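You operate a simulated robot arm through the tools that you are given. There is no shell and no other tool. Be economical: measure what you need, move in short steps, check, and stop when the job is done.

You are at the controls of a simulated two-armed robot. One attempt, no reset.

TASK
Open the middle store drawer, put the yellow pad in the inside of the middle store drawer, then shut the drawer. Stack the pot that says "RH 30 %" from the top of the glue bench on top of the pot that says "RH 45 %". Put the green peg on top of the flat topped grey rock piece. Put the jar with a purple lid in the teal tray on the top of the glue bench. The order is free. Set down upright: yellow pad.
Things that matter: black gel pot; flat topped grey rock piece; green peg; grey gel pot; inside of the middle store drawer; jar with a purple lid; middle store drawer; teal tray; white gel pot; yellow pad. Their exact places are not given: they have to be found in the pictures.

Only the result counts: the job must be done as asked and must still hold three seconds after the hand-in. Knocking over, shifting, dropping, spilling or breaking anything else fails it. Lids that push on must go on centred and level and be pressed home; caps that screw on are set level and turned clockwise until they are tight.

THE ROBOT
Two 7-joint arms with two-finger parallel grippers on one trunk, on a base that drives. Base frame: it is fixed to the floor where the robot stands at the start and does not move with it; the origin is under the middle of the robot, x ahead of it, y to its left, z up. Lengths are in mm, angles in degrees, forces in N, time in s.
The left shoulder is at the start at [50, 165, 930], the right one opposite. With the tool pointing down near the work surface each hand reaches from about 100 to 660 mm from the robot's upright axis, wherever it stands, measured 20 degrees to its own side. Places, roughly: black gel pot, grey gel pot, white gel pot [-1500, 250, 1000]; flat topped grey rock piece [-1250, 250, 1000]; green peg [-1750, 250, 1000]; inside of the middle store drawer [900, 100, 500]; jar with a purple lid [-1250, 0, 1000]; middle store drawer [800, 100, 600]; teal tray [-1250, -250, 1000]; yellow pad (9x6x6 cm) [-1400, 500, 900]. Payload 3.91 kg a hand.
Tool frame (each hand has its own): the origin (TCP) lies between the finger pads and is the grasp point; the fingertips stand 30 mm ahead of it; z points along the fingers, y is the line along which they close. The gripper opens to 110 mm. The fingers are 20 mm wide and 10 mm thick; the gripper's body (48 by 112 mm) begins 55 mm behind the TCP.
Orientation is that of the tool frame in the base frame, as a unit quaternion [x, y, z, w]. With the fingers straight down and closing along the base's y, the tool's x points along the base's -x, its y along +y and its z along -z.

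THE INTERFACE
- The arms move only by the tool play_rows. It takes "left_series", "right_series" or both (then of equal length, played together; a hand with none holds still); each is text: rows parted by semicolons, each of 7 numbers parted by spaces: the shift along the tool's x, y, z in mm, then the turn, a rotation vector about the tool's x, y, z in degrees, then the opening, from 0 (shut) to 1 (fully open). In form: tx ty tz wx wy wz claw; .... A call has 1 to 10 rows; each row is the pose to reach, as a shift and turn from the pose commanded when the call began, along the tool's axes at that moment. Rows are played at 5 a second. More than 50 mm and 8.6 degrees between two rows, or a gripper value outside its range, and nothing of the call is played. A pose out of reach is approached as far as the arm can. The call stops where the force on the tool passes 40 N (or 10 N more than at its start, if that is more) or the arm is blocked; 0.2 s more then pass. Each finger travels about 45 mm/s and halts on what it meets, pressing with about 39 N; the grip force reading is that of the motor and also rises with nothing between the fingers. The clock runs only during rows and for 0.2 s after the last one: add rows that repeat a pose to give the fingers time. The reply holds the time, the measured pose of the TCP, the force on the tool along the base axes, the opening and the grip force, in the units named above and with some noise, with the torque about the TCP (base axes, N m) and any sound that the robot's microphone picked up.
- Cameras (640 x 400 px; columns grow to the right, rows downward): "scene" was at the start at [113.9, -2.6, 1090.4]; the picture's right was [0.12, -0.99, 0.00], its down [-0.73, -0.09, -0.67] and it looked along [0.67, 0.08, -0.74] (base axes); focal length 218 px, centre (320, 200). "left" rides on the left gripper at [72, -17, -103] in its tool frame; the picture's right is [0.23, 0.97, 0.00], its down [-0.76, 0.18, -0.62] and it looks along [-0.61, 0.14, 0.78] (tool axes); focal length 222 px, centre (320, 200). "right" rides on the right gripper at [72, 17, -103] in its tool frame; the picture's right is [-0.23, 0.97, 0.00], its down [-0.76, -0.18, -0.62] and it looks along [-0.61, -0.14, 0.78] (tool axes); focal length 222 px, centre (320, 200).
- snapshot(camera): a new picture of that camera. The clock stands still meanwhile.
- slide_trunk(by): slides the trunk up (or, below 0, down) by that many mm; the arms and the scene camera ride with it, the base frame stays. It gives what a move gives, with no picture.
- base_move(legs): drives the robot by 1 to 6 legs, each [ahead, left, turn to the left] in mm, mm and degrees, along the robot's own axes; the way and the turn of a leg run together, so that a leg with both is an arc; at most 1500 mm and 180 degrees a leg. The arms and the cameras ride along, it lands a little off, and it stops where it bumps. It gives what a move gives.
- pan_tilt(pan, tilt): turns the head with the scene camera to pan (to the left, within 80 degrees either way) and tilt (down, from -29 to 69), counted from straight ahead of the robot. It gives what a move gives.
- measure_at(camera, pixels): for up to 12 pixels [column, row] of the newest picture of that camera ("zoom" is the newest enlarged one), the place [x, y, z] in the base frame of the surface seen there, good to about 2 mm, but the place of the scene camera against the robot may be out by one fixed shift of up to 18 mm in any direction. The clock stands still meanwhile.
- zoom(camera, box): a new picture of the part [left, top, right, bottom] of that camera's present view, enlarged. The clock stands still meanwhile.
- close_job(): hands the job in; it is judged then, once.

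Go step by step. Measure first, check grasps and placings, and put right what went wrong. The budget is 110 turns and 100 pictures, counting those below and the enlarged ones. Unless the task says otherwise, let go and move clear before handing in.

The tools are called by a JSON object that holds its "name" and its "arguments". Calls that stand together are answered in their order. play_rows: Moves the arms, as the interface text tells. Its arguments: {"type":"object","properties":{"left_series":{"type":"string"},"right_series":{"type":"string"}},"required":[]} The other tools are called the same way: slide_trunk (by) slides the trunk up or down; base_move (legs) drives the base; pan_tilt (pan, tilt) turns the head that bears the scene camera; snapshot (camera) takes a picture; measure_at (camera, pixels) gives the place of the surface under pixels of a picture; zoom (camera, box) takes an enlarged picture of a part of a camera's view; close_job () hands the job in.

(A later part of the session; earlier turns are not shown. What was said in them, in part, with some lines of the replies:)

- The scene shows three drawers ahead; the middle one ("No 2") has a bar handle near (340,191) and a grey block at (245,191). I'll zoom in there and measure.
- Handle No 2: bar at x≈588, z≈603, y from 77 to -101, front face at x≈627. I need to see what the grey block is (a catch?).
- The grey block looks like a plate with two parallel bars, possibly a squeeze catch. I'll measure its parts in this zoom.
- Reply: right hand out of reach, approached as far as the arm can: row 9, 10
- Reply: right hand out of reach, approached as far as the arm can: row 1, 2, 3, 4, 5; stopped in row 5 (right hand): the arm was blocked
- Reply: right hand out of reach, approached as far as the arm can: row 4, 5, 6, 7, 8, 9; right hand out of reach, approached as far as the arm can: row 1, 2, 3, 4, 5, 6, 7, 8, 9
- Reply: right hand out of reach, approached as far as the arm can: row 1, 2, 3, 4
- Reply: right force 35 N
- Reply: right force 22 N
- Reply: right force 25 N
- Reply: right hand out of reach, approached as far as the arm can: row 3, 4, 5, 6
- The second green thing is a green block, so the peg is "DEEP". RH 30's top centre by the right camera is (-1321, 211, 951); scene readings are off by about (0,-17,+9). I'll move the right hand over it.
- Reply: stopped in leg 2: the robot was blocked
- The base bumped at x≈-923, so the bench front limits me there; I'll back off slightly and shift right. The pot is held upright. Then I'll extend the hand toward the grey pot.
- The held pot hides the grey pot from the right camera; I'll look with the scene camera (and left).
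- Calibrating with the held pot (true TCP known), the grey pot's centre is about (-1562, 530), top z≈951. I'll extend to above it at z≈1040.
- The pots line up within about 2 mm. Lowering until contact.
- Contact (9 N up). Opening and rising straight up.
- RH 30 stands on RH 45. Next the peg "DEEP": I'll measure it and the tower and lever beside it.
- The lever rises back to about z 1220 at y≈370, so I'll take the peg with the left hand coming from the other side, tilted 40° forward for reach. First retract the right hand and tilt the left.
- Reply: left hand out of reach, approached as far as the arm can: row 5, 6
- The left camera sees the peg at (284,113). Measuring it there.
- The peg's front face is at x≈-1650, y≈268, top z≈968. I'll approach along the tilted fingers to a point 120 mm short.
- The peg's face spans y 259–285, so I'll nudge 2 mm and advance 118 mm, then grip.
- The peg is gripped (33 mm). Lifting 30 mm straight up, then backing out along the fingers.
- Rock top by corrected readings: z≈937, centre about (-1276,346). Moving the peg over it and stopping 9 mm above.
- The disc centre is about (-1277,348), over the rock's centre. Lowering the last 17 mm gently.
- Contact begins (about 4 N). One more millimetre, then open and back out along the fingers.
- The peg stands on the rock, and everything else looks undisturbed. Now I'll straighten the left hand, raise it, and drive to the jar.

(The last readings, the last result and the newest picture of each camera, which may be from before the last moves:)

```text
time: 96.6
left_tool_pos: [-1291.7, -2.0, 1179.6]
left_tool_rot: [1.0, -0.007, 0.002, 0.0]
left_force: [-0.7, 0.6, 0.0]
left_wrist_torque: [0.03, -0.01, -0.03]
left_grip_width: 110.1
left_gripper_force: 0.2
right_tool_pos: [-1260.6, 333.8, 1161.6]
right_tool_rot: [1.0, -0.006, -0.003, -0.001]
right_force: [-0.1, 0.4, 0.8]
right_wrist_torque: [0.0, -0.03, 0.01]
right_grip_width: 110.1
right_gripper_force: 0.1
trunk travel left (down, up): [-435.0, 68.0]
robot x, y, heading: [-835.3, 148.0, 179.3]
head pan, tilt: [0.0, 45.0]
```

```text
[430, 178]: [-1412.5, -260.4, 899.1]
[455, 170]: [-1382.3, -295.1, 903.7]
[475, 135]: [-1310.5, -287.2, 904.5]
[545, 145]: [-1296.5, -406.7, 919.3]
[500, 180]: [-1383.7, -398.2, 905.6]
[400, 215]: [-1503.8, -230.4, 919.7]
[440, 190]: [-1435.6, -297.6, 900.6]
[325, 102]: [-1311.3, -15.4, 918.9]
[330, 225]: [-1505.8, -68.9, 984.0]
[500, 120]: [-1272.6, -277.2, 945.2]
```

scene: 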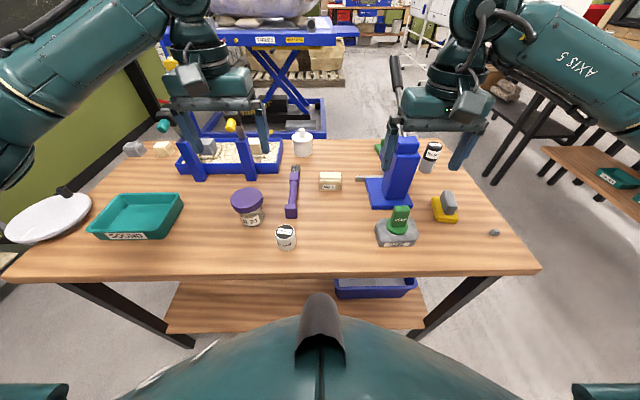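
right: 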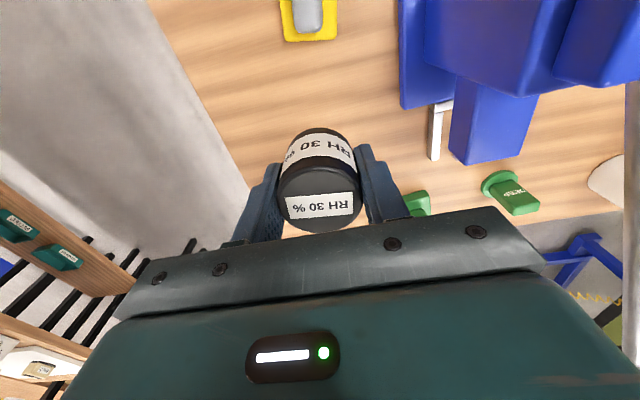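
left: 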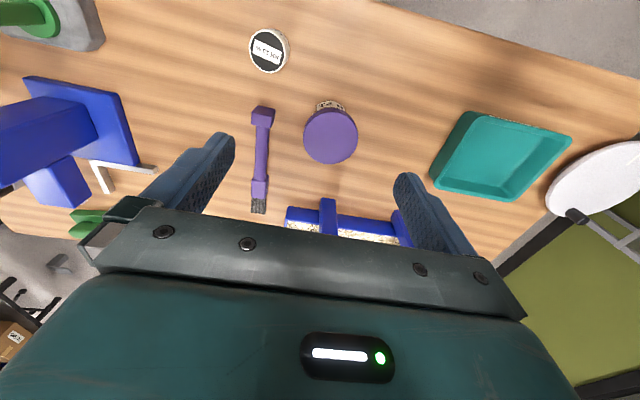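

The jar lid's centre is (-1339,-26), top z≈989, about 73 mm across; tray inside centre ≈ (-1345,-332), floor z 905, rim 945. Moving the left hand above the lid.

{"name": "play_rows", "arguments": {"left_series": "-16 8 0 0 0 0 1;-32 16 0 0 0 0 1;-47 25 20 0 0 0 1;-47 25 65 0 0 0 1;-47 25 110 0 0 0 1;-47 25 140 0 0 0 1"}}

{"name": "snapshot", "arguments": {"camera": "left"}}

```text
time: 98.0
left_tool_pos: [-1339.2, -27.7, 1041.1]
left_tool_rot: [1.0, -0.005, 0.001, 0.0]
left_force: [0.4, 0.0, 0.5]
left_wrist_torque: [-0.01, -0.02, 0.02]
left_grip_width: 110.2
left_gripper_force: 0.1
right_tool_pos: [-1259.6, 332.9, 1162.1]
right_tool_rot: [1.0, -0.006, -0.002, -0.001]
right_force: [-1.0, -0.6, -0.2]
right_wrist_torque: [-0.02, 0.01, 0.0]
right_grip_width: 109.9
right_gripper_force: 0.0
trunk travel left (down, up): [-435.0, 68.0]
robot x, y, heading: [-836.0, 148.9, 179.4]
head pan, tilt: [0.0, 45.0]
```

```text
45 pictures are left
```

left: 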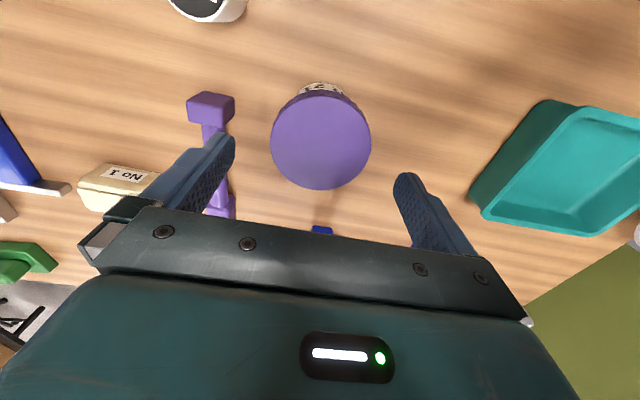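

{"name": "measure_at", "arguments": {"camera": "left", "pixels": [[273, 140], [369, 145], [320, 97], [320, 187], [320, 140], [211, 105], [220, 195]]}}

```text
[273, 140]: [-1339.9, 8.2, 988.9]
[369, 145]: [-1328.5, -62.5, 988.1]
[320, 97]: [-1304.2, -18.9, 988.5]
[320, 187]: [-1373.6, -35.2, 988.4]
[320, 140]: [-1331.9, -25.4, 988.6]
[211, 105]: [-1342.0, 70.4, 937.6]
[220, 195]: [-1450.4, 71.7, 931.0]
```

Lid centre (-1339,-27) matches the TCP. Descending to z≈977, gripping, and lifting.

{"name": "play_rows", "arguments": {"left_series": "0 0 35 0 0 0 1;0 0 64 0 0 0 1;0 0 64 0 0 0 0.7;0 0 64 0 0 0 0.5;0 0 64 0 0 0 0.5;0 0 64 0 0 0 0.5;0 0 50 0 0 0 0.5;0 0 20 0 0 0 0.5;0 0 -10 0 0 0 0.5"}}

{"name": "snapshot", "arguments": {"camera": "left"}}

{"name": "snapshot", "arguments": {"camera": "scene"}}

```text
time: 100.0
left_tool_pos: [-1339.3, -26.8, 1050.5]
left_tool_rot: [1.0, -0.007, 0.0, 0.001]
left_force: [0.4, -0.2, -1.6]
left_wrist_torque: [0.0, 0.0, 0.0]
left_grip_width: 75.1
left_gripper_force: 39.2
right_tool_pos: [-1260.3, 332.7, 1161.5]
right_tool_rot: [1.0, -0.007, -0.002, -0.001]
right_force: [-0.6, -1.2, -0.5]
right_wrist_torque: [0.0, -0.03, 0.04]
right_grip_width: 109.8
right_gripper_force: 0.1
trunk travel left (down, up): [-435.0, 68.0]
robot x, y, heading: [-834.4, 149.1, 179.2]
head pan, tilt: [0.0, 45.0]
```

```text
44 pictures are left
```

left: 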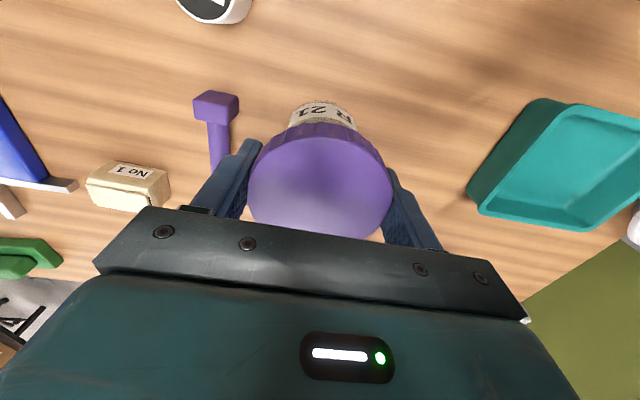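

```text
43 pictures are left
```

scene: 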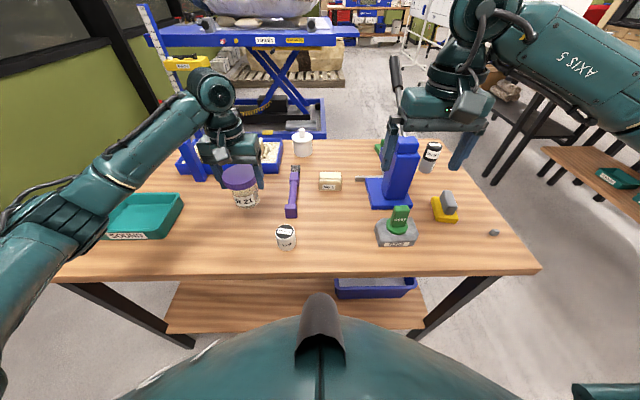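

The jar is held by its lid in one piece. I'll raise it a bit, drive left about 305 mm and check over the tray.

{"name": "measure_at", "arguments": {"camera": "scene", "pixels": [[112, 210], [60, 235], [240, 180], [205, 145]]}}

{"name": "play_rows", "arguments": {"left_series": "0 0 -40 0 0 0 0.5"}}

{"name": "base_move", "arguments": {"legs": [[0, 305, 0]]}}

{"name": "snapshot", "arguments": {"camera": "left"}}

{"name": "snapshot", "arguments": {"camera": "scene"}}

```text
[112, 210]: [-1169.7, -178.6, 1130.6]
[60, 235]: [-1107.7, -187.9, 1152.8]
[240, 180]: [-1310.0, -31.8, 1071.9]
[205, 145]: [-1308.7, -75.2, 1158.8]
```

```text
time: 100.4
left_tool_pos: [-1338.8, -27.8, 1090.1]
left_tool_rot: [1.0, -0.006, 0.001, 0.0]
left_force: [-0.1, -0.2, -0.6]
left_wrist_torque: [0.0, 0.04, -0.01]
left_grip_width: 75.3
left_gripper_force: 39.1
right_tool_pos: [-1259.2, 332.3, 1162.0]
right_tool_rot: [1.0, -0.007, -0.002, 0.0]
right_force: [0.4, -0.1, -0.5]
right_wrist_torque: [-0.01, 0.04, -0.01]
right_grip_width: 110.0
right_gripper_force: 0.1
trunk travel left (down, up): [-435.0, 68.0]
robot x, y, heading: [-832.7, 149.6, 179.3]
head pan, tilt: [0.0, 45.0]
```

```text
time: 103.6
left_tool_pos: [-1341.8, -330.9, 1090.0]
left_tool_rot: [1.0, -0.004, 0.001, 0.0]
left_force: [-0.1, -0.9, -0.7]
left_wrist_torque: [0.02, 0.01, -0.01]
left_grip_width: 75.1
left_gripper_force: 38.8
right_tool_pos: [-1264.4, 28.1, 1161.8]
right_tool_rot: [1.0, -0.004, -0.003, -0.001]
right_force: [-0.3, 0.3, 0.4]
right_wrist_torque: [-0.03, -0.01, 0.0]
right_grip_width: 109.9
right_gripper_force: 0.0
trunk travel left (down, up): [-435.0, 68.0]
robot x, y, heading: [-837.0, -154.0, 179.2]
head pan, tilt: [0.0, 45.0]
```

```text
42 pictures are left
```

left: 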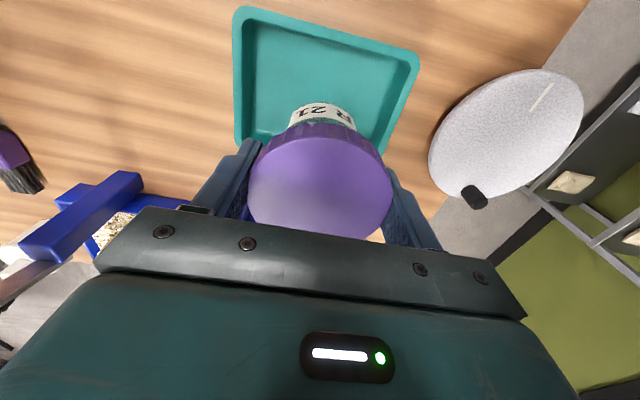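

```text
41 pictures are left
```

scene: 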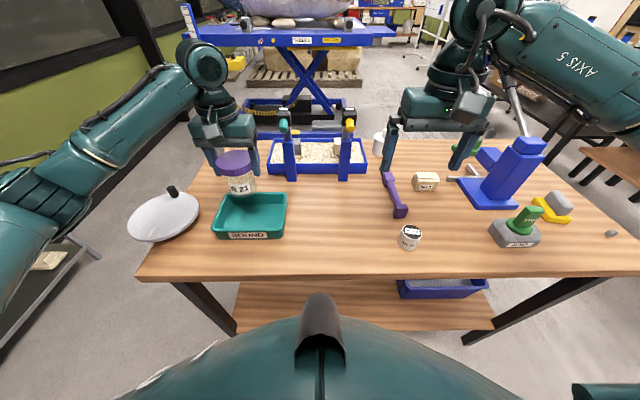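

{"name": "measure_at", "arguments": {"camera": "left", "pixels": [[239, 80], [408, 80], [325, 25], [260, 20], [395, 55], [260, 120], [325, 90], [375, 140], [500, 130], [475, 195]]}}

{"name": "measure_at", "arguments": {"camera": "scene", "pixels": [[250, 193], [213, 215], [285, 215], [250, 230], [250, 215], [170, 210], [285, 150]]}}

```text
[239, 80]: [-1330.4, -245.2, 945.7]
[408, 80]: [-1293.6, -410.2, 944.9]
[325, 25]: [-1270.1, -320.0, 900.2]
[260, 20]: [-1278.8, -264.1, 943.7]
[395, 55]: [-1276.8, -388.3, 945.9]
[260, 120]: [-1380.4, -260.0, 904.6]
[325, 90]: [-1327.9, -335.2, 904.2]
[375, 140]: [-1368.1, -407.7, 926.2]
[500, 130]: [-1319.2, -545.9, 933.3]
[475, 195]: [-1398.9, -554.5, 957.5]
```

```text
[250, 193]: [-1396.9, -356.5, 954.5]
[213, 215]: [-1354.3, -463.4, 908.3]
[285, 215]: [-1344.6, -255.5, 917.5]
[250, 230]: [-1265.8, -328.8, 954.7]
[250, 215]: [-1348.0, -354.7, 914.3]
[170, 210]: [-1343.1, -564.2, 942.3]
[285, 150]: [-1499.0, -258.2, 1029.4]
```

The jar is centred over the tray (centre ≈ (-1339,-329)). Lowering to just above the floor.

{"name": "play_rows", "arguments": {"left_series": "0 0 30 0 0 0 0.5;0 0 60 0 0 0 0.5;0 0 85 0 0 0 0.5;0 0 100 0 0 0 0.5;0 0 105 0 0 0 0.5;0 0 107 0 0 0 0.5;0 0 108 0 0 0 0.5"}}

```text
time: 105.2
left_tool_pos: [-1342.2, -331.9, 980.9]
left_tool_rot: [1.0, -0.004, 0.001, 0.0]
left_force: [-0.3, 0.3, -0.1]
left_wrist_torque: [0.03, 0.0, -0.01]
left_grip_width: 75.1
left_gripper_force: 39.1
right_tool_pos: [-1263.8, 28.8, 1161.5]
right_tool_rot: [1.0, -0.005, -0.002, -0.001]
right_force: [-0.6, 1.5, -0.5]
right_wrist_torque: [-0.03, -0.03, 0.02]
right_grip_width: 110.0
right_gripper_force: 0.1
trunk travel left (down, up): [-435.0, 68.0]
robot x, y, heading: [-841.2, -151.1, 179.2]
head pan, tilt: [0.0, 45.0]
```

{"name": "play_rows", "arguments": {"left_series": "0 0 1 0 0 0 0.5;0 0 2 0 0 0 0.5"}}

```text
time: 105.8
left_tool_pos: [-1341.8, -331.1, 981.6]
left_tool_rot: [1.0, -0.005, -0.001, 0.0]
left_force: [0.3, -1.2, 6.3]
left_wrist_torque: [0.12, -0.01, -0.02]
left_grip_width: 75.2
left_gripper_force: 39.0
right_tool_pos: [-1263.9, 28.8, 1161.3]
right_tool_rot: [1.0, -0.004, -0.003, -0.001]
right_force: [0.8, 0.3, -0.4]
right_wrist_torque: [0.03, -0.04, 0.0]
right_grip_width: 110.0
right_gripper_force: 0.0
trunk travel left (down, up): [-435.0, 68.0]
robot x, y, heading: [-840.3, -153.4, 179.4]
head pan, tilt: [0.0, 45.0]
```

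Contact. Releasing and rising.

{"name": "play_rows", "arguments": {"left_series": "0 0 -1 0 0 0 0.8;0 0 -1 0 0 0 1;0 0 -1 0 0 0 1;0 0 -40 0 0 0 1;0 0 -85 0 0 0 1;0 0 -130 0 0 0 1;0 0 -180 0 0 0 1"}}

{"name": "snapshot", "arguments": {"camera": "left"}}

```text
time: 107.4
left_tool_pos: [-1342.4, -330.2, 1160.3]
left_tool_rot: [1.0, -0.005, 0.001, 0.0]
left_force: [0.4, 0.3, 0.6]
left_wrist_torque: [-0.01, 0.02, -0.06]
left_grip_width: 110.4
left_gripper_force: 0.1
right_tool_pos: [-1263.8, 29.8, 1161.7]
right_tool_rot: [1.0, -0.004, -0.004, -0.001]
right_force: [-0.1, 0.8, -0.4]
right_wrist_torque: [0.02, 0.01, 0.0]
right_grip_width: 109.9
right_gripper_force: 0.0
trunk travel left (down, up): [-435.0, 68.0]
robot x, y, heading: [-841.2, -153.2, 179.5]
head pan, tilt: [0.0, 45.0]
```

```text
40 pictures are left
```

left: 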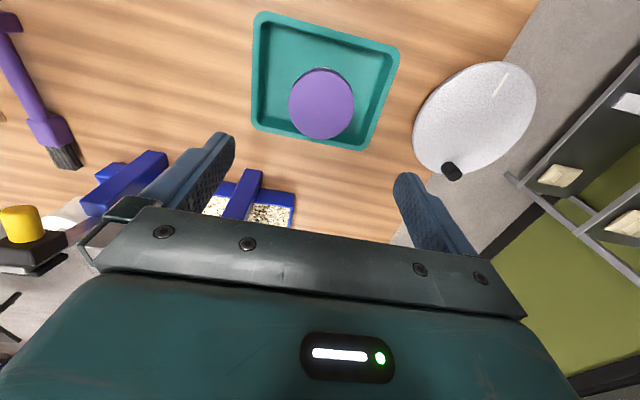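

The jar stands in the tray. Now the pad: pull the left hand in and drive right so the right hand is over the pad.

{"name": "play_rows", "arguments": {"left_series": "50 0 0 0 0 0 1;100 0 -15 0 0 0 1;150 0 -30 0 0 0 1"}}

{"name": "base_move", "arguments": {"legs": [[0, -465, 0]]}}

{"name": "snapshot", "arguments": {"camera": "right"}}

```text
refused: row 2 steps farther than a row can; nothing moved
```

```text
time: 112.0
left_tool_pos: [-1337.8, 129.9, 1159.8]
left_tool_rot: [1.0, -0.004, 0.001, 0.0]
left_force: [-0.2, 0.0, -0.2]
left_wrist_torque: [0.03, 0.03, 0.01]
left_grip_width: 109.8
left_gripper_force: 0.0
right_tool_pos: [-1259.7, 488.9, 1161.8]
right_tool_rot: [1.0, -0.005, -0.003, -0.001]
right_force: [-1.0, 0.7, 0.0]
right_wrist_torque: [0.02, -0.02, -0.03]
right_grip_width: 109.9
right_gripper_force: 0.0
trunk travel left (down, up): [-435.0, 68.0]
robot x, y, heading: [-832.5, 304.1, 179.2]
head pan, tilt: [0.0, 45.0]
```

```text
39 pictures are left
```

right: 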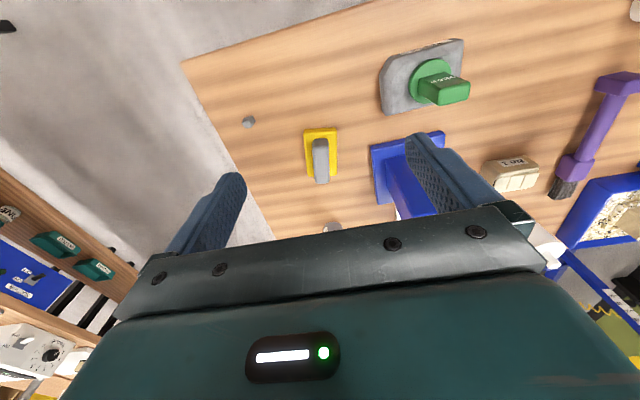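

The left row was refused (step a little too big), but the drive went freely. Zooming on the pad and checking the scene.

{"name": "snapshot", "arguments": {"camera": "scene"}}

{"name": "zoom", "arguments": {"camera": "right", "box": [270, 100, 370, 200]}}

{"name": "measure_at", "arguments": {"camera": "zoom", "pixels": [[140, 130], [265, 120], [270, 300], [150, 310], [195, 170], [215, 160], [240, 200], [180, 220], [200, 320], [245, 310], [200, 200], [210, 270]]}}

```text
38 pictures are left
```

scene: 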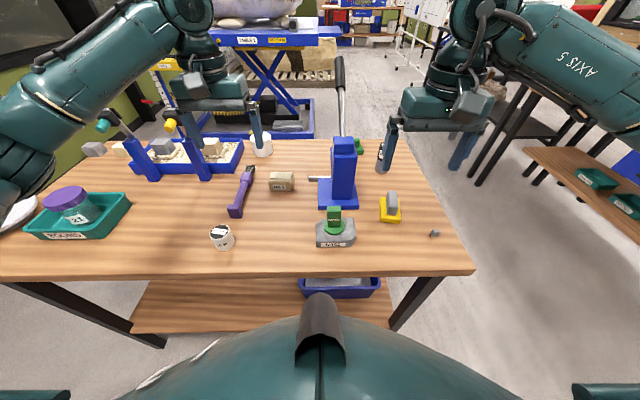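

```text
4.00 times, centred on (320, 150) of right
```

zoom: 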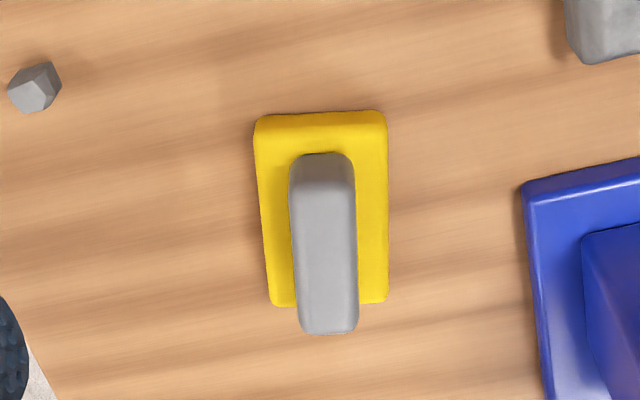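

```text
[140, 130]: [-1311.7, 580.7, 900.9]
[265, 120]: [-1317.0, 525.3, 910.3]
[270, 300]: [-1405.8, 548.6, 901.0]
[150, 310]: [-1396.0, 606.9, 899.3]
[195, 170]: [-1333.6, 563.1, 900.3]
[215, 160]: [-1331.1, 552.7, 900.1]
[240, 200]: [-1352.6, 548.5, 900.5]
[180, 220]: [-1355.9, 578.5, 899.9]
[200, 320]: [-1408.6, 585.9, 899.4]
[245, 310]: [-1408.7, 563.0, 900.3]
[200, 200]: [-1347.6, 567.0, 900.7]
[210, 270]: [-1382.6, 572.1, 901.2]
```

{"name": "measure_at", "arguments": {"camera": "zoom", "pixels": [[322, 185], [325, 255], [328, 315], [298, 255], [352, 255], [322, 165], [328, 330], [270, 200], [378, 200], [320, 125], [275, 295], [380, 290]]}}

```text
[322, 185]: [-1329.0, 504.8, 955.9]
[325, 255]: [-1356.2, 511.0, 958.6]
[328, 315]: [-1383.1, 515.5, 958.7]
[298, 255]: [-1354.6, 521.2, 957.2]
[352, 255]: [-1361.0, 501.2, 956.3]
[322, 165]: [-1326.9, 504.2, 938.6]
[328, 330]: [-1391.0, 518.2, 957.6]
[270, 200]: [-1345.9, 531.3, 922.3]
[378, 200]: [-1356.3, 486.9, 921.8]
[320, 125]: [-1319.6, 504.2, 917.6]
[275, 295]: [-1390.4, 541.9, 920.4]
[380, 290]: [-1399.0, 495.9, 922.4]
```

Knob top z≈958, centre (-1358,511), its long axis yawed about 12°; yellow top at z≈922. I'll turn the right hand 11.6° and move above it.

{"name": "play_rows", "arguments": {"right_series": "-33 -7 0 0 0 4 0.7;-66 -14 20 0 0 8 0.6;-98 -21.6 45 0 0 11.6 0.5;-98 -21.6 90 0 0 11.6 0.5;-98 -21.6 130 0 0 11.6 0.5;-98 -21.6 160 0 0 11.6 0.5"}}

{"name": "snapshot", "arguments": {"camera": "right"}}

```text
time: 113.4
left_tool_pos: [-1336.7, 129.5, 1159.7]
left_tool_rot: [1.0, -0.005, 0.0, 0.0]
left_force: [-1.2, 0.2, -0.3]
left_wrist_torque: [-0.02, -0.03, 0.02]
left_grip_width: 110.2
left_gripper_force: 0.1
right_tool_pos: [-1358.0, 511.1, 1001.7]
right_tool_rot: [0.994, -0.106, -0.003, -0.001]
right_force: [-0.1, -0.4, -0.3]
right_wrist_torque: [0.0, -0.02, 0.02]
right_grip_width: 55.0
right_gripper_force: 0.1
trunk travel left (down, up): [-435.0, 68.0]
robot x, y, heading: [-832.9, 304.5, 179.2]
head pan, tilt: [0.0, 45.0]
```

```text
36 pictures are left
```

right: 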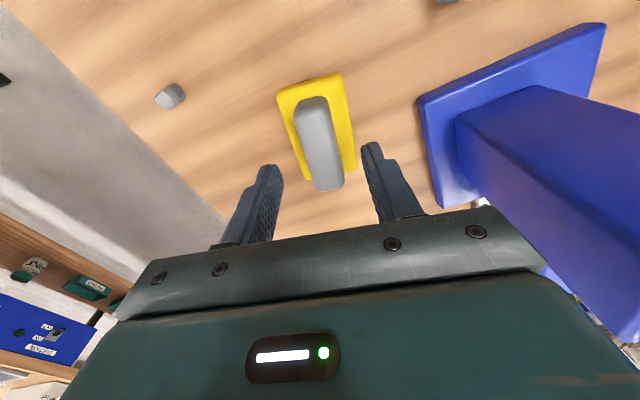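

{"name": "measure_at", "arguments": {"camera": "right", "pixels": [[310, 105], [320, 150], [327, 185], [303, 140], [336, 140], [313, 180], [342, 180], [300, 110], [325, 105]]}}

```text
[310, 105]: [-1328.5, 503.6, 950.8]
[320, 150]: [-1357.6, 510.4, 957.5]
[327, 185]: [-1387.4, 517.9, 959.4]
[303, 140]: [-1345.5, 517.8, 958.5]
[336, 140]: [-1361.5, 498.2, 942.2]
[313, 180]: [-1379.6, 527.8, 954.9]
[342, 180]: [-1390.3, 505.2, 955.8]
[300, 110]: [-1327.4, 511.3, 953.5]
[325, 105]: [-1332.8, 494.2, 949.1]
```

Aligned. Descending 46 mm, gripping the knob and lifting.

{"name": "play_rows", "arguments": {"right_series": "0 0 25 0 0 0 0.5;0 0 40 0 0 0 0.5;0 0 46 0 0 0 0.5;0 0 46 0 0 0 0.2;0 0 46 0 0 0 0.05;0 0 46 0 0 0 0.05;0 0 46 0 0 0 0.05;0 0 20 0 0 0 0.05;0 0 -20 0 0 0 0.05;0 0 -65 0 0 0 0.05"}}

{"name": "snapshot", "arguments": {"camera": "right"}}

```text
time: 115.6
left_tool_pos: [-1336.7, 129.6, 1160.5]
left_tool_rot: [1.0, -0.004, 0.001, -0.001]
left_force: [-0.1, -0.9, 0.3]
left_wrist_torque: [-0.01, 0.0, -0.02]
left_grip_width: 110.1
left_gripper_force: 0.1
right_tool_pos: [-1358.5, 509.7, 1068.0]
right_tool_rot: [0.994, -0.107, -0.002, 0.0]
right_force: [1.0, 0.6, -0.4]
right_wrist_torque: [0.02, 0.04, 0.02]
right_grip_width: 24.8
right_gripper_force: 38.7
trunk travel left (down, up): [-435.0, 68.0]
robot x, y, heading: [-832.5, 306.3, 179.4]
head pan, tilt: [0.0, 45.0]
```

```text
35 pictures are left
```

right: 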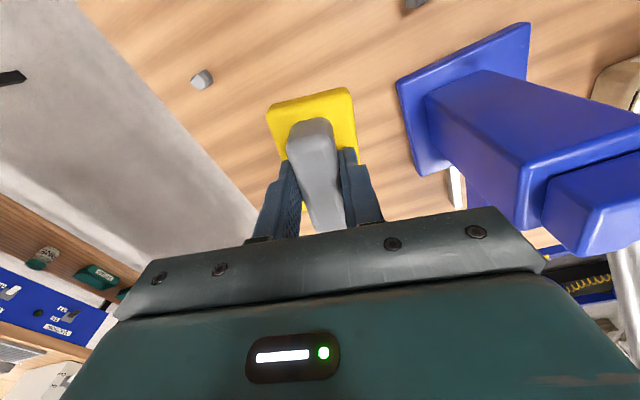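

The pad is held by its knob, level. I'll tuck both hands, back away, and turn around the way I came.

{"name": "play_rows", "arguments": {"left_series": "45 0 0 0 0 0 1;90 0 0 0 0 0 1;135 0 0 0 0 0 1", "right_series": "20 0 -30 0 0 0 0.05;40 0 -60 0 0 0 0.05;60 0 -90 0 0 0 0.05"}}

{"name": "base_move", "arguments": {"legs": [[-510, 0, 0], [0, 305, 0]]}}

{"name": "zoom", "arguments": {"camera": "scene", "box": [120, 60, 520, 310]}}

```text
time: 116.4
left_tool_pos: [-1200.7, 126.4, 1162.4]
left_tool_rot: [1.0, -0.005, 0.0, 0.0]
left_force: [-0.4, -0.6, -0.3]
left_wrist_torque: [0.01, 0.03, 0.01]
left_grip_width: 110.1
left_gripper_force: 0.1
right_tool_pos: [-1299.2, 497.5, 1159.2]
right_tool_rot: [0.994, -0.106, -0.004, -0.001]
right_force: [0.2, 0.2, -0.6]
right_wrist_torque: [0.01, 0.04, 0.0]
right_grip_width: 25.4
right_gripper_force: 38.8
trunk travel left (down, up): [-435.0, 68.0]
robot x, y, heading: [-833.6, 306.8, 179.3]
head pan, tilt: [0.0, 45.0]
```

```text
time: 122.2
left_tool_pos: [-687.8, -179.7, 1160.9]
left_tool_rot: [1.0, -0.01, 0.001, 0.0]
left_force: [-1.0, 0.0, 0.8]
left_wrist_torque: [0.01, -0.01, -0.02]
left_grip_width: 109.8
left_gripper_force: 0.0
right_tool_pos: [-781.8, 193.7, 1157.3]
right_tool_rot: [0.994, -0.111, -0.003, 0.0]
right_force: [0.0, 0.1, -0.6]
right_wrist_torque: [-0.01, 0.03, 0.0]
right_grip_width: 25.4
right_gripper_force: 38.8
trunk travel left (down, up): [-435.0, 68.0]
robot x, y, heading: [-311.9, -3.4, 178.9]
head pan, tilt: [0.0, 45.0]
```

```text
1.60 times, centred on (320, 185) of scene
```

zoom: 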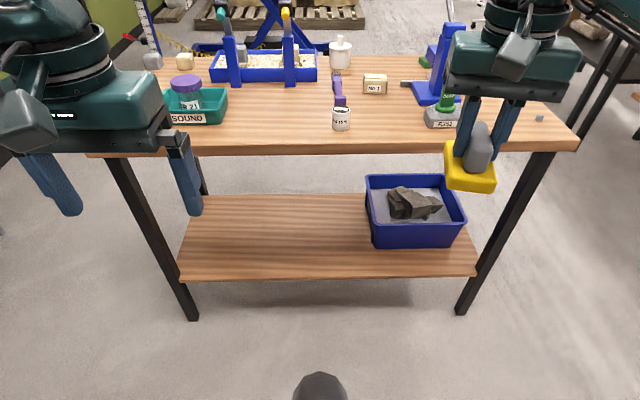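

Bench is in order and the pad is held. Turning back to the drawer through the clear aisle side.

{"name": "base_move", "arguments": {"legs": [[0, 0, -90], [0, 0, -89]]}}

{"name": "base_move", "arguments": {"legs": [[0, 300, 0]]}}

{"name": "slide_trunk", "arguments": {"by": -280}}

{"name": "snapshot", "arguments": {"camera": "scene"}}

```text
time: 130.2
left_tool_pos: [44.6, 187.1, 1161.2]
left_tool_rot: [-0.011, 1.0, 0.0, -0.001]
left_force: [-0.6, -0.2, -0.3]
left_wrist_torque: [0.02, 0.0, 0.01]
left_grip_width: 109.9
left_gripper_force: 0.0
right_tool_pos: [155.2, -180.1, 1158.7]
right_tool_rot: [0.091, 0.996, 0.0, 0.003]
right_force: [0.1, 0.3, 0.1]
right_wrist_torque: [-0.03, -0.03, 0.0]
right_grip_width: 25.6
right_gripper_force: 39.3
trunk travel left (down, up): [-435.0, 68.0]
robot x, y, heading: [-320.0, -1.8, 1.4]
head pan, tilt: [0.0, 45.0]
```

```text
time: 133.4
left_tool_pos: [35.0, 490.3, 1160.2]
left_tool_rot: [-0.015, 1.0, 0.0, -0.001]
left_force: [-0.6, 0.1, 0.0]
left_wrist_torque: [-0.02, 0.02, 0.01]
left_grip_width: 110.0
left_gripper_force: 0.1
right_tool_pos: [148.9, 123.0, 1158.0]
right_tool_rot: [0.088, 0.996, 0.0, 0.002]
right_force: [-0.1, 0.1, 0.1]
right_wrist_torque: [0.01, 0.01, -0.01]
right_grip_width: 25.5
right_gripper_force: 38.9
trunk travel left (down, up): [-435.0, 68.0]
robot x, y, heading: [-323.6, 296.2, 1.5]
head pan, tilt: [0.0, 45.0]
```

```text
time: 136.2
left_tool_pos: [35.9, 489.9, 880.0]
left_tool_rot: [-0.014, 1.0, 0.0, -0.001]
left_force: [0.1, 0.2, -0.2]
left_wrist_torque: [-0.01, 0.04, -0.01]
left_grip_width: 109.8
left_gripper_force: 0.1
right_tool_pos: [149.0, 122.6, 877.7]
right_tool_rot: [0.088, 0.996, 0.0, 0.002]
right_force: [-0.4, 1.0, -1.2]
right_wrist_torque: [-0.02, -0.01, 0.05]
right_grip_width: 25.2
right_gripper_force: 38.9
trunk travel left (down, up): [-155.0, 348.0]
robot x, y, heading: [-325.6, 295.0, 1.4]
head pan, tilt: [0.0, 45.0]
```

```text
33 pictures are left
```

scene: 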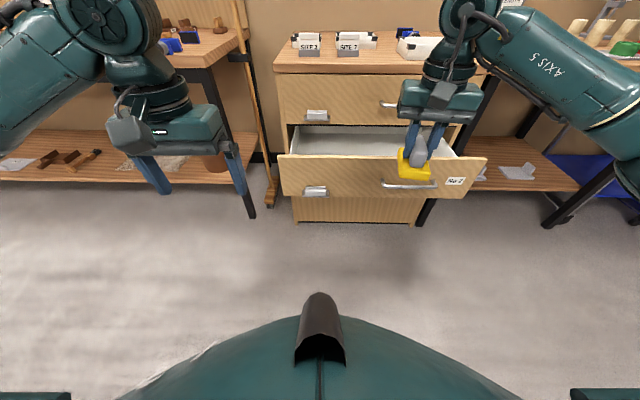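

The drawer is still open. Measuring lip, floor and the bench edge near the left hand before driving in.

{"name": "measure_at", "arguments": {"camera": "scene", "pixels": [[350, 154], [350, 145], [330, 140], [287, 155], [470, 158], [400, 101], [215, 50], [238, 35], [405, 185], [316, 116], [300, 95]]}}

```text
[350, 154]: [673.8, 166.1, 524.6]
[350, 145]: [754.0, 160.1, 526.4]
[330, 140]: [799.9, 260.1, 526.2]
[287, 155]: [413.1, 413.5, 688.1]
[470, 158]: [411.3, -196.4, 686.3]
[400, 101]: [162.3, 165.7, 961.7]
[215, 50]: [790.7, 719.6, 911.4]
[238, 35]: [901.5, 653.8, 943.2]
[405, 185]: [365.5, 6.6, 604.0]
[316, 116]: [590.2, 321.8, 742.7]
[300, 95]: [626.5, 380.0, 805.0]
```

{"name": "base_move", "arguments": {"legs": [[315, 0, -1.4]]}}

{"name": "pan_tilt", "arguments": {"pan": -15, "tilt": 55}}

{"name": "snapshot", "arguments": {"camera": "scene"}}

{"name": "snapshot", "arguments": {"camera": "right"}}

```text
time: 138.4
left_tool_pos: [357.4, 484.1, 881.3]
left_tool_rot: [0.0, 1.0, -0.001, -0.001]
left_force: [0.6, 0.3, -0.9]
left_wrist_torque: [0.01, -0.01, 0.0]
left_grip_width: 110.2
left_gripper_force: 0.0
right_tool_pos: [459.3, 113.8, 878.3]
right_tool_rot: [0.101, 0.995, -0.001, 0.003]
right_force: [1.2, 0.0, -0.8]
right_wrist_torque: [-0.03, 0.04, 0.0]
right_grip_width: 25.1
right_gripper_force: 38.9
trunk travel left (down, up): [-155.0, 348.0]
robot x, y, heading: [-6.0, 305.6, -0.1]
head pan, tilt: [0.0, 45.0]
```

```text
time: 139.1
left_tool_pos: [357.5, 483.1, 882.3]
left_tool_rot: [0.0, 1.0, 0.0, -0.001]
left_force: [-0.2, 0.3, -0.5]
left_wrist_torque: [0.01, 0.06, 0.0]
left_grip_width: 110.0
left_gripper_force: 0.0
right_tool_pos: [459.9, 113.3, 877.0]
right_tool_rot: [0.101, 0.995, 0.0, 0.002]
right_force: [0.2, -0.5, -1.0]
right_wrist_torque: [-0.05, 0.0, 0.02]
right_grip_width: 25.0
right_gripper_force: 39.2
trunk travel left (down, up): [-155.0, 348.0]
robot x, y, heading: [-9.2, 302.2, -0.2]
head pan, tilt: [-15.0, 55.0]
```

```text
32 pictures are left
```

scene: 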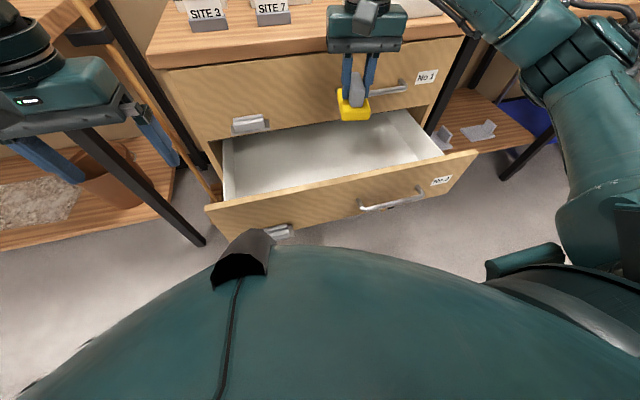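

```text
31 pictures are left
```

right: 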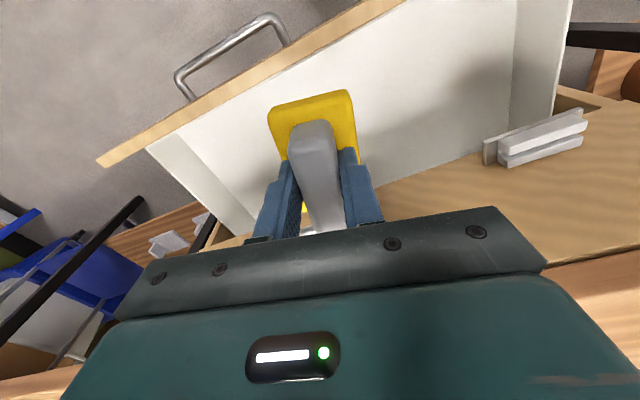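

{"name": "measure_at", "arguments": {"camera": "right", "pixels": [[430, 100], [400, 150], [220, 160], [230, 105], [420, 10], [400, 200], [470, 175], [250, 40], [175, 150]]}}

```text
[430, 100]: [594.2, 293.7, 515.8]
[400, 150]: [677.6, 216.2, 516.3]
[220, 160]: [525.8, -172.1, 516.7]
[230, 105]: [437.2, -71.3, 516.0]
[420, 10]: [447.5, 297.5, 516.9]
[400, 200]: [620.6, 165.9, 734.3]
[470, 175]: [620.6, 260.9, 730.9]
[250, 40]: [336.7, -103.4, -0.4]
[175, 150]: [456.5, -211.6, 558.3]
```

Drawer floor z≈516. Lowering the pad at (500,115) to about 15 mm above the floor.

{"name": "play_rows", "arguments": {"right_series": "-20 4 30 0 0 0 0.05;-39 8 70 0 0 0 0.05;-39 8 115 0 0 0 0.05;-39 8 160 0 0 0 0.05;-39 8 205 0 0 0 0.05;-39 8 245 0 0 0 0.05;-39 8 275 0 0 0 0.05;-39 8 292 0 0 0 0.05"}}

{"name": "snapshot", "arguments": {"camera": "right"}}

{"name": "snapshot", "arguments": {"camera": "scene"}}

```text
time: 140.9
left_tool_pos: [358.1, 484.5, 881.0]
left_tool_rot: [0.001, 1.0, -0.001, 0.0]
left_force: [0.1, 0.6, 0.6]
left_wrist_torque: [-0.02, -0.01, -0.02]
left_grip_width: 110.0
left_gripper_force: 0.2
right_tool_pos: [503.8, 112.1, 585.1]
right_tool_rot: [0.102, 0.995, -0.001, 0.002]
right_force: [0.4, 0.1, -1.1]
right_wrist_torque: [0.0, 0.05, 0.0]
right_grip_width: 25.3
right_gripper_force: 39.3
trunk travel left (down, up): [-155.0, 348.0]
robot x, y, heading: [-10.5, 298.1, -0.1]
head pan, tilt: [-15.0, 55.0]
```

```text
30 pictures are left
```

right: 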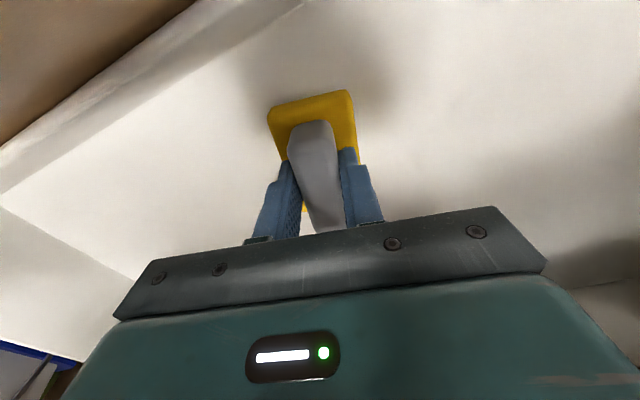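

```text
29 pictures are left
```

scene: 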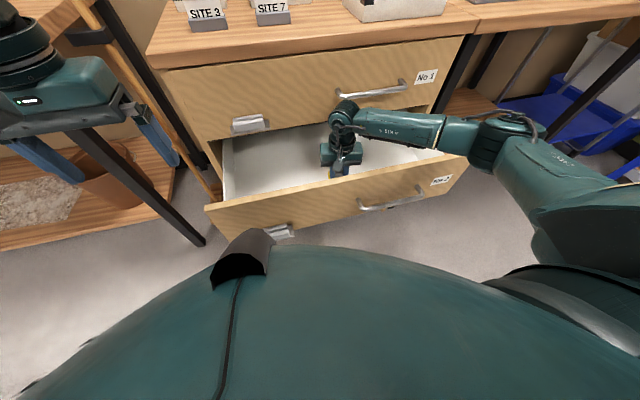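

{"name": "play_rows", "arguments": {"right_series": "0 0 6 0 0 0 0.05;0 0 11 0 0 0 0.05;0 0 13 0 0 0 0.05;0 0 14.5 0 0 0 0.05"}}

```text
time: 141.9
left_tool_pos: [356.6, 483.7, 881.4]
left_tool_rot: [0.0, 1.0, -0.001, -0.001]
left_force: [-0.8, 1.1, 0.6]
left_wrist_torque: [0.03, -0.02, 0.02]
left_grip_width: 110.2
left_gripper_force: 0.1
right_tool_pos: [501.7, 113.1, 572.9]
right_tool_rot: [0.101, 0.995, 0.0, 0.003]
right_force: [0.8, 0.6, 6.9]
right_wrist_torque: [0.0, 0.54, -0.07]
right_grip_width: 25.0
right_gripper_force: 39.3
trunk travel left (down, up): [-155.0, 348.0]
robot x, y, heading: [-9.1, 302.4, -0.4]
head pan, tilt: [-15.0, 55.0]
```

The pad touches the floor (6.9 N). Releasing and rising straight out.

{"name": "play_rows", "arguments": {"right_series": "0 0 0.5 0 0 0 0.15;0 0 0.5 0 0 0 0.4;0 0 0.5 0 0 0 0.55;0 0 0 0 0 0 0.55;0 0 -40 0 0 0 0.55;0 0 -85 0 0 0 0.55;0 0 -130 0 0 0 0.55;0 0 -175 0 0 0 0.55;0 0 -220 0 0 0 0.55;0 0 -265 0 0 0 0.55"}}

{"name": "snapshot", "arguments": {"camera": "scene"}}

{"name": "snapshot", "arguments": {"camera": "right"}}

```text
time: 144.1
left_tool_pos: [358.5, 483.6, 881.7]
left_tool_rot: [-0.001, 1.0, -0.001, -0.002]
left_force: [0.0, -0.6, -0.2]
left_wrist_torque: [0.0, 0.02, -0.03]
left_grip_width: 109.9
left_gripper_force: 0.1
right_tool_pos: [498.7, 112.8, 835.9]
right_tool_rot: [0.101, 0.995, -0.001, 0.002]
right_force: [0.0, -0.5, -0.9]
right_wrist_torque: [-0.01, 0.0, 0.0]
right_grip_width: 60.5
right_gripper_force: 0.1
trunk travel left (down, up): [-155.0, 348.0]
robot x, y, heading: [-8.8, 303.7, -0.3]
head pan, tilt: [-15.0, 55.0]
```

```text
28 pictures are left
```

scene: 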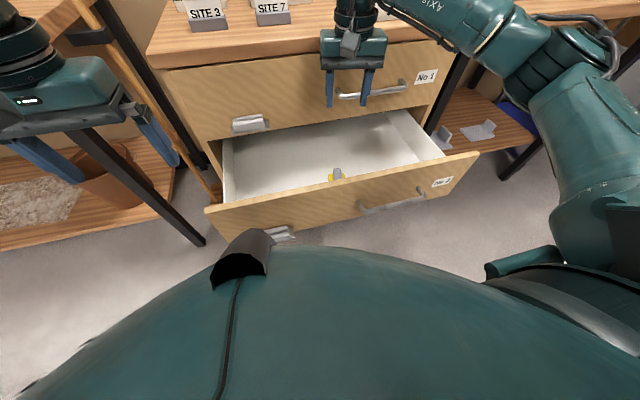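

```text
27 pictures are left
```

right: 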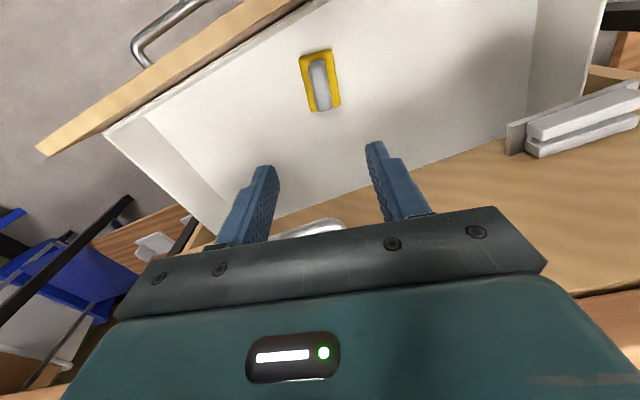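

The pad stands upright in the drawer. Now I'll withdraw the right hand, back up a little and lower the trunk, to push the front with closed, tilted fingers.

{"name": "play_rows", "arguments": {"right_series": "40 -5 0 0 0 -2.3 0.4;80 -10 0 0 0 -4.6 0.2;120 -15 0 0 0 -7 0;160 -20 0 0 0 -9.3 0;199 -25 0 0 0 -11.6 0"}}

{"name": "base_move", "arguments": {"legs": [[-120, 0, 0]]}}

{"name": "play_rows", "arguments": {"right_series": "-10 0 0 0 -7.5 0 0;-20 0 0 0 -15 0 0;-30 0 0 0 -22.5 0 0;-40 0 0 0 -30 0 0;-50 0 0 0 -37.5 0 0;-60 0 0 0 -45 0 0"}}

{"name": "slide_trunk", "arguments": {"by": -155}}

{"name": "snapshot", "arguments": {"camera": "scene"}}

```text
time: 145.3
left_tool_pos: [357.9, 484.0, 881.4]
left_tool_rot: [0.0, 1.0, -0.001, -0.002]
left_force: [0.2, 0.0, 0.1]
left_wrist_torque: [-0.03, 0.02, 0.01]
left_grip_width: 109.8
left_gripper_force: 0.0
right_tool_pos: [297.5, 129.3, 833.4]
right_tool_rot: [0.001, 1.0, -0.001, 0.002]
right_force: [0.1, -0.9, 0.6]
right_wrist_torque: [-0.01, 0.02, 0.01]
right_grip_width: 0.1
right_gripper_force: 38.6
trunk travel left (down, up): [-155.0, 348.0]
robot x, y, heading: [-3.8, 302.5, 0.0]
head pan, tilt: [-15.0, 55.0]
```

```text
time: 146.6
left_tool_pos: [235.0, 484.6, 880.6]
left_tool_rot: [0.0, 1.0, 0.0, 0.0]
left_force: [-0.6, 0.5, -0.2]
left_wrist_torque: [0.01, 0.02, 0.01]
left_grip_width: 109.9
left_gripper_force: 0.1
right_tool_pos: [177.0, 130.4, 834.5]
right_tool_rot: [0.0, 1.0, -0.001, 0.003]
right_force: [0.1, 1.1, -0.3]
right_wrist_torque: [0.03, -0.01, 0.0]
right_grip_width: 0.0
right_gripper_force: 37.2
trunk travel left (down, up): [-155.0, 348.0]
robot x, y, heading: [-128.7, 302.9, -0.0]
head pan, tilt: [-15.0, 55.0]
```

```text
time: 148.0
left_tool_pos: [235.6, 483.6, 881.6]
left_tool_rot: [0.0, 1.0, -0.001, -0.001]
left_force: [0.0, -0.3, 0.1]
left_wrist_torque: [0.01, -0.03, 0.01]
left_grip_width: 110.0
left_gripper_force: 0.1
right_tool_pos: [268.0, 140.0, 841.9]
right_tool_rot: [-0.001, 0.923, 0.0, 0.385]
right_force: [-0.7, 0.7, -0.2]
right_wrist_torque: [0.0, -0.04, 0.01]
right_grip_width: 0.0
right_gripper_force: 37.8
right hand out of reach, approached as far as the arm can: row 4, 5, 6
trunk travel left (down, up): [-155.0, 348.0]
robot x, y, heading: [-128.2, 300.9, -0.3]
head pan, tilt: [-15.0, 55.0]
```

```text
time: 149.8
left_tool_pos: [235.7, 483.7, 726.1]
left_tool_rot: [0.0, 1.0, 0.0, -0.001]
left_force: [0.2, 0.2, -0.7]
left_wrist_torque: [-0.02, -0.01, -0.03]
left_grip_width: 110.1
left_gripper_force: 0.2
right_tool_pos: [266.5, 139.2, 686.4]
right_tool_rot: [-0.001, 0.923, 0.0, 0.384]
right_force: [0.5, -0.5, 0.1]
right_wrist_torque: [-0.02, 0.0, 0.0]
right_grip_width: 0.0
right_gripper_force: 37.6
trunk travel left (down, up): [0.0, 503.0]
robot x, y, heading: [-129.6, 298.6, -0.1]
head pan, tilt: [-15.0, 55.0]
```

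```text
26 pictures are left
```

scene: 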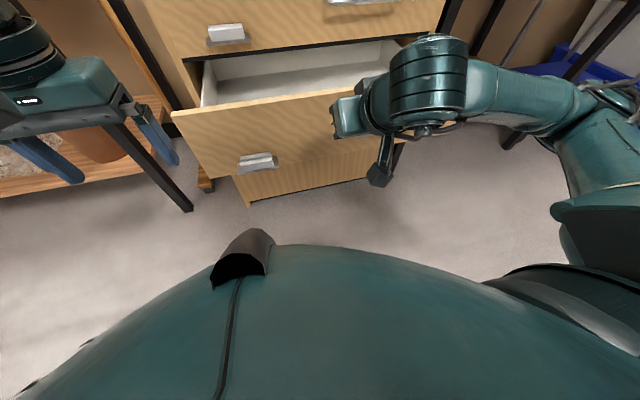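

The fingers are tilted 45° and shut, in front of the drawer face. Coming down to the face and starting to push in steps.

{"name": "play_rows", "arguments": {"right_series": "-12 -10 37 0 0 0 0;-25 -20 74 0 0 0 0;-36 -20 85 0 0 0 0;-47 -20 96 0 0 0 0;-58 -20 107 0 0 0 0;-69 -20 118 0 0 0 0"}}

{"name": "snapshot", "arguments": {"camera": "scene"}}

```text
time: 151.2
left_tool_pos: [235.8, 483.5, 725.9]
left_tool_rot: [0.0, 1.0, 0.0, -0.001]
left_force: [0.8, 0.2, 0.2]
left_wrist_torque: [-0.01, -0.02, 0.0]
left_grip_width: 109.8
left_gripper_force: 0.0
right_tool_pos: [401.8, 118.3, 650.9]
right_tool_rot: [-0.001, 0.923, -0.001, 0.385]
right_force: [-0.1, 0.0, 1.1]
right_wrist_torque: [-0.04, 0.01, 0.02]
right_grip_width: 0.0
right_gripper_force: 38.1
trunk travel left (down, up): [0.0, 503.0]
robot x, y, heading: [-132.3, 299.8, -0.1]
head pan, tilt: [-15.0, 55.0]
```

```text
25 pictures are left
```

scene: 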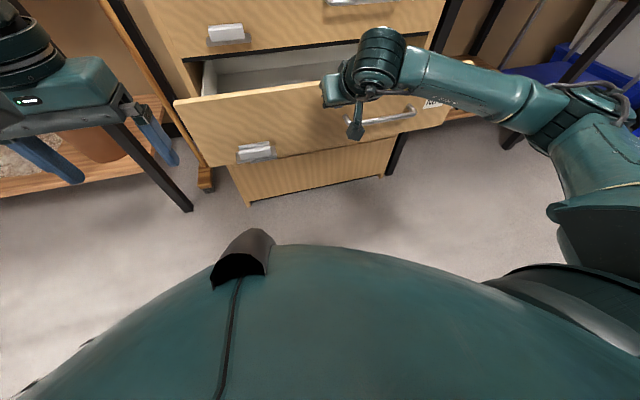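

The drawer moves in easily. Pushing on, 15 mm a row.

{"name": "play_rows", "arguments": {"right_series": "-10.6 0 10.6 0 0 0 0;-21.2 0 21.2 0 0 0 0;-31.8 0 31.8 0 0 0 0;-42.4 0 42.4 0 0 0 0;-53 0 53 0 0 0 0;-63.6 0 63.6 0 0 0 0;-74.2 0 74.2 0 0 0 0;-84.8 0 84.8 0 0 0 0;-95.4 0 95.4 0 0 0 0;-106 0 106 0 0 0 0"}}

{"name": "snapshot", "arguments": {"camera": "scene"}}

```text
time: 153.4
left_tool_pos: [235.1, 484.5, 725.8]
left_tool_rot: [0.0, 1.0, 0.0, -0.001]
left_force: [-0.4, -0.4, 0.0]
left_wrist_torque: [-0.01, 0.01, -0.01]
left_grip_width: 110.0
left_gripper_force: 0.1
right_tool_pos: [550.7, 120.7, 652.9]
right_tool_rot: [0.0, 0.923, 0.0, 0.385]
right_force: [-0.6, 0.5, 0.7]
right_wrist_torque: [0.01, 0.0, 0.0]
right_grip_width: 0.0
right_gripper_force: 37.7
trunk travel left (down, up): [0.0, 503.0]
robot x, y, heading: [-127.9, 302.8, -0.1]
head pan, tilt: [-15.0, 55.0]
```

```text
24 pictures are left
```

scene: 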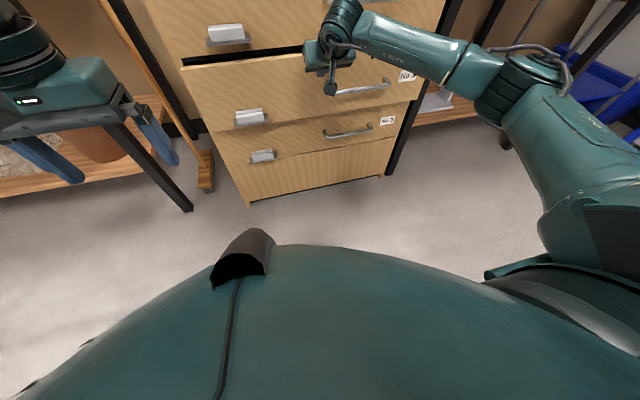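

About 50 mm remain. Continuing more slowly until it stops.

{"name": "play_rows", "arguments": {"right_series": "-7 0 7 0 0 0 0;-14 0 14 0 0 0 0;-21 0 21 0 0 0 0;-28 0 28 0 0 0 0;-32 0 32 0 0 0 0;-35 0 35 0 0 0 0;-38 0 38 0 0 0 0;-41 0 41 0 0 0 0"}}

{"name": "snapshot", "arguments": {"camera": "scene"}}

```text
time: 154.7
left_tool_pos: [233.8, 483.4, 727.0]
left_tool_rot: [0.001, 1.0, 0.0, -0.001]
left_force: [-0.5, -0.1, 0.1]
left_wrist_torque: [0.0, 0.02, 0.03]
left_grip_width: 110.0
left_gripper_force: 0.1
right_tool_pos: [592.4, 120.1, 653.6]
right_tool_rot: [0.001, 0.925, -0.001, 0.38]
right_force: [-16.4, -1.9, 6.2]
right_wrist_torque: [-0.07, 0.05, -0.02]
right_grip_width: 0.0
right_gripper_force: 37.7
trunk travel left (down, up): [0.0, 503.0]
robot x, y, heading: [-130.4, 300.0, -0.3]
head pan, tilt: [-15.0, 55.0]
stopped in row 6 (right hand): the force on the tool passed its limit at 49 N (the readings are from after the stop); the commanded pose is now the measured one
```

```text
23 pictures are left
```

scene: 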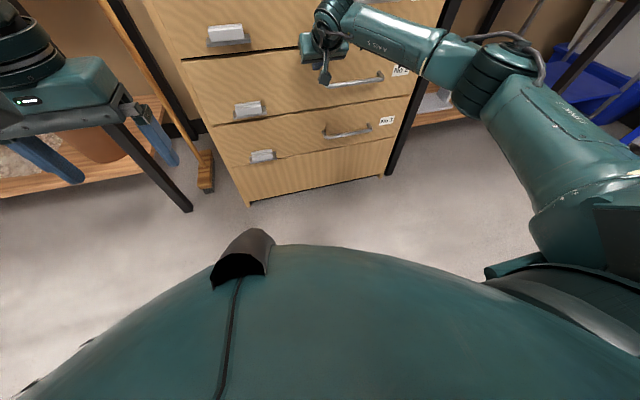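

It stopped with a firm push of 49 N. Checking that the face is flush with its neighbours.

{"name": "measure_at", "arguments": {"camera": "scene", "pixels": [[270, 45], [230, 75], [280, 75], [260, 95], [300, 92], [290, 125], [290, 140], [240, 150], [360, 62]]}}

{"name": "zoom", "arguments": {"camera": "scene", "box": [160, 0, 440, 175]}}

```text
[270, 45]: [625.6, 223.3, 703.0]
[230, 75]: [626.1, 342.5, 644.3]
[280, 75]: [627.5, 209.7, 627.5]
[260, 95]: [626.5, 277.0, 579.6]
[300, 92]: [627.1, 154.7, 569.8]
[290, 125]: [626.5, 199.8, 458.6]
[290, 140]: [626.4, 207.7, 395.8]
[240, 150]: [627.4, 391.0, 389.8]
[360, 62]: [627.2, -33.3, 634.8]
```

```text
2.29 times, centred on (300, 88) of scene
```

zoom: 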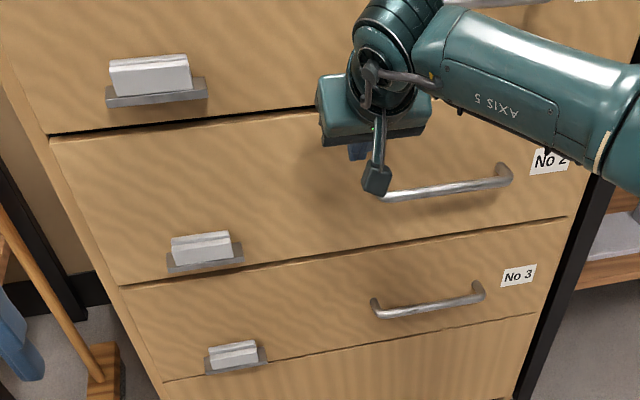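

Drawer 2's face (x≈626.5) is flush with drawers 1 and 3. Moving the hand clear and checking that it stays shut.

{"name": "play_rows", "arguments": {"right_series": "30 0 -30 0 0 0 0;60 0 -60 0 0 0 0;90 0 -90 0 0 0 0;120 0 -120 0 0 0 0"}}

{"name": "base_move", "arguments": {"legs": [[-200, 0, 0]]}}

{"name": "snapshot", "arguments": {"camera": "scene"}}

{"name": "measure_at", "arguments": {"camera": "scene", "pixels": [[260, 60], [290, 60], [270, 30], [290, 95]]}}

```text
time: 155.7
left_tool_pos: [235.8, 483.7, 726.0]
left_tool_rot: [0.001, 1.0, 0.001, -0.001]
left_force: [-0.6, -0.5, -0.1]
left_wrist_torque: [0.0, -0.01, -0.03]
left_grip_width: 110.0
left_gripper_force: 0.0
right_tool_pos: [423.7, 118.1, 651.4]
right_tool_rot: [0.002, 0.925, -0.002, 0.38]
right_force: [0.7, 0.7, -0.1]
right_wrist_torque: [0.01, 0.01, -0.01]
right_grip_width: 0.1
right_gripper_force: 37.7
trunk travel left (down, up): [0.0, 503.0]
robot x, y, heading: [-127.7, 303.1, -0.2]
head pan, tilt: [-15.0, 55.0]
```

```text
time: 157.3
left_tool_pos: [32.9, 484.3, 726.3]
left_tool_rot: [0.0, 1.0, 0.0, -0.001]
left_force: [0.1, 0.0, -0.3]
left_wrist_torque: [0.01, -0.02, -0.01]
left_grip_width: 110.1
left_gripper_force: 0.1
right_tool_pos: [221.3, 119.4, 651.7]
right_tool_rot: [0.0, 0.926, 0.0, 0.379]
right_force: [1.3, -0.7, 0.4]
right_wrist_torque: [0.01, 0.01, 0.0]
right_grip_width: 0.2
right_gripper_force: 37.3
trunk travel left (down, up): [0.0, 503.0]
robot x, y, heading: [-335.8, 299.4, -0.1]
head pan, tilt: [-15.0, 55.0]
```

```text
21 pictures are left
```

scene: 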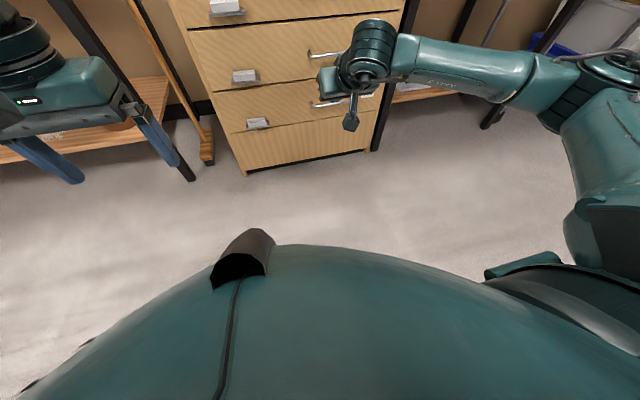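

```text
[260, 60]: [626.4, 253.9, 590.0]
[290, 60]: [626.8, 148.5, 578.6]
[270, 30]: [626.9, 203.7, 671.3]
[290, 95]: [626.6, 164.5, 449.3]
```

The middle drawer stays flush (x≈626.5) with the pad inside, and the pots, peg and jar were all in place when last seen, so I'm handing in.

{"name": "close_job", "arguments": {}}

```text
The job is handed in.
```

The job is handed in, with all four parts done as asked:
- **Pad:** the yellow pad stands upright in the shut middle drawer.
- **Pots:** RH 30 % is stacked on RH 45 %.
- **Peg:** the green peg is on the flat-topped grey rock.
- **Jar:** the purple-lidded jar is in the teal tray.
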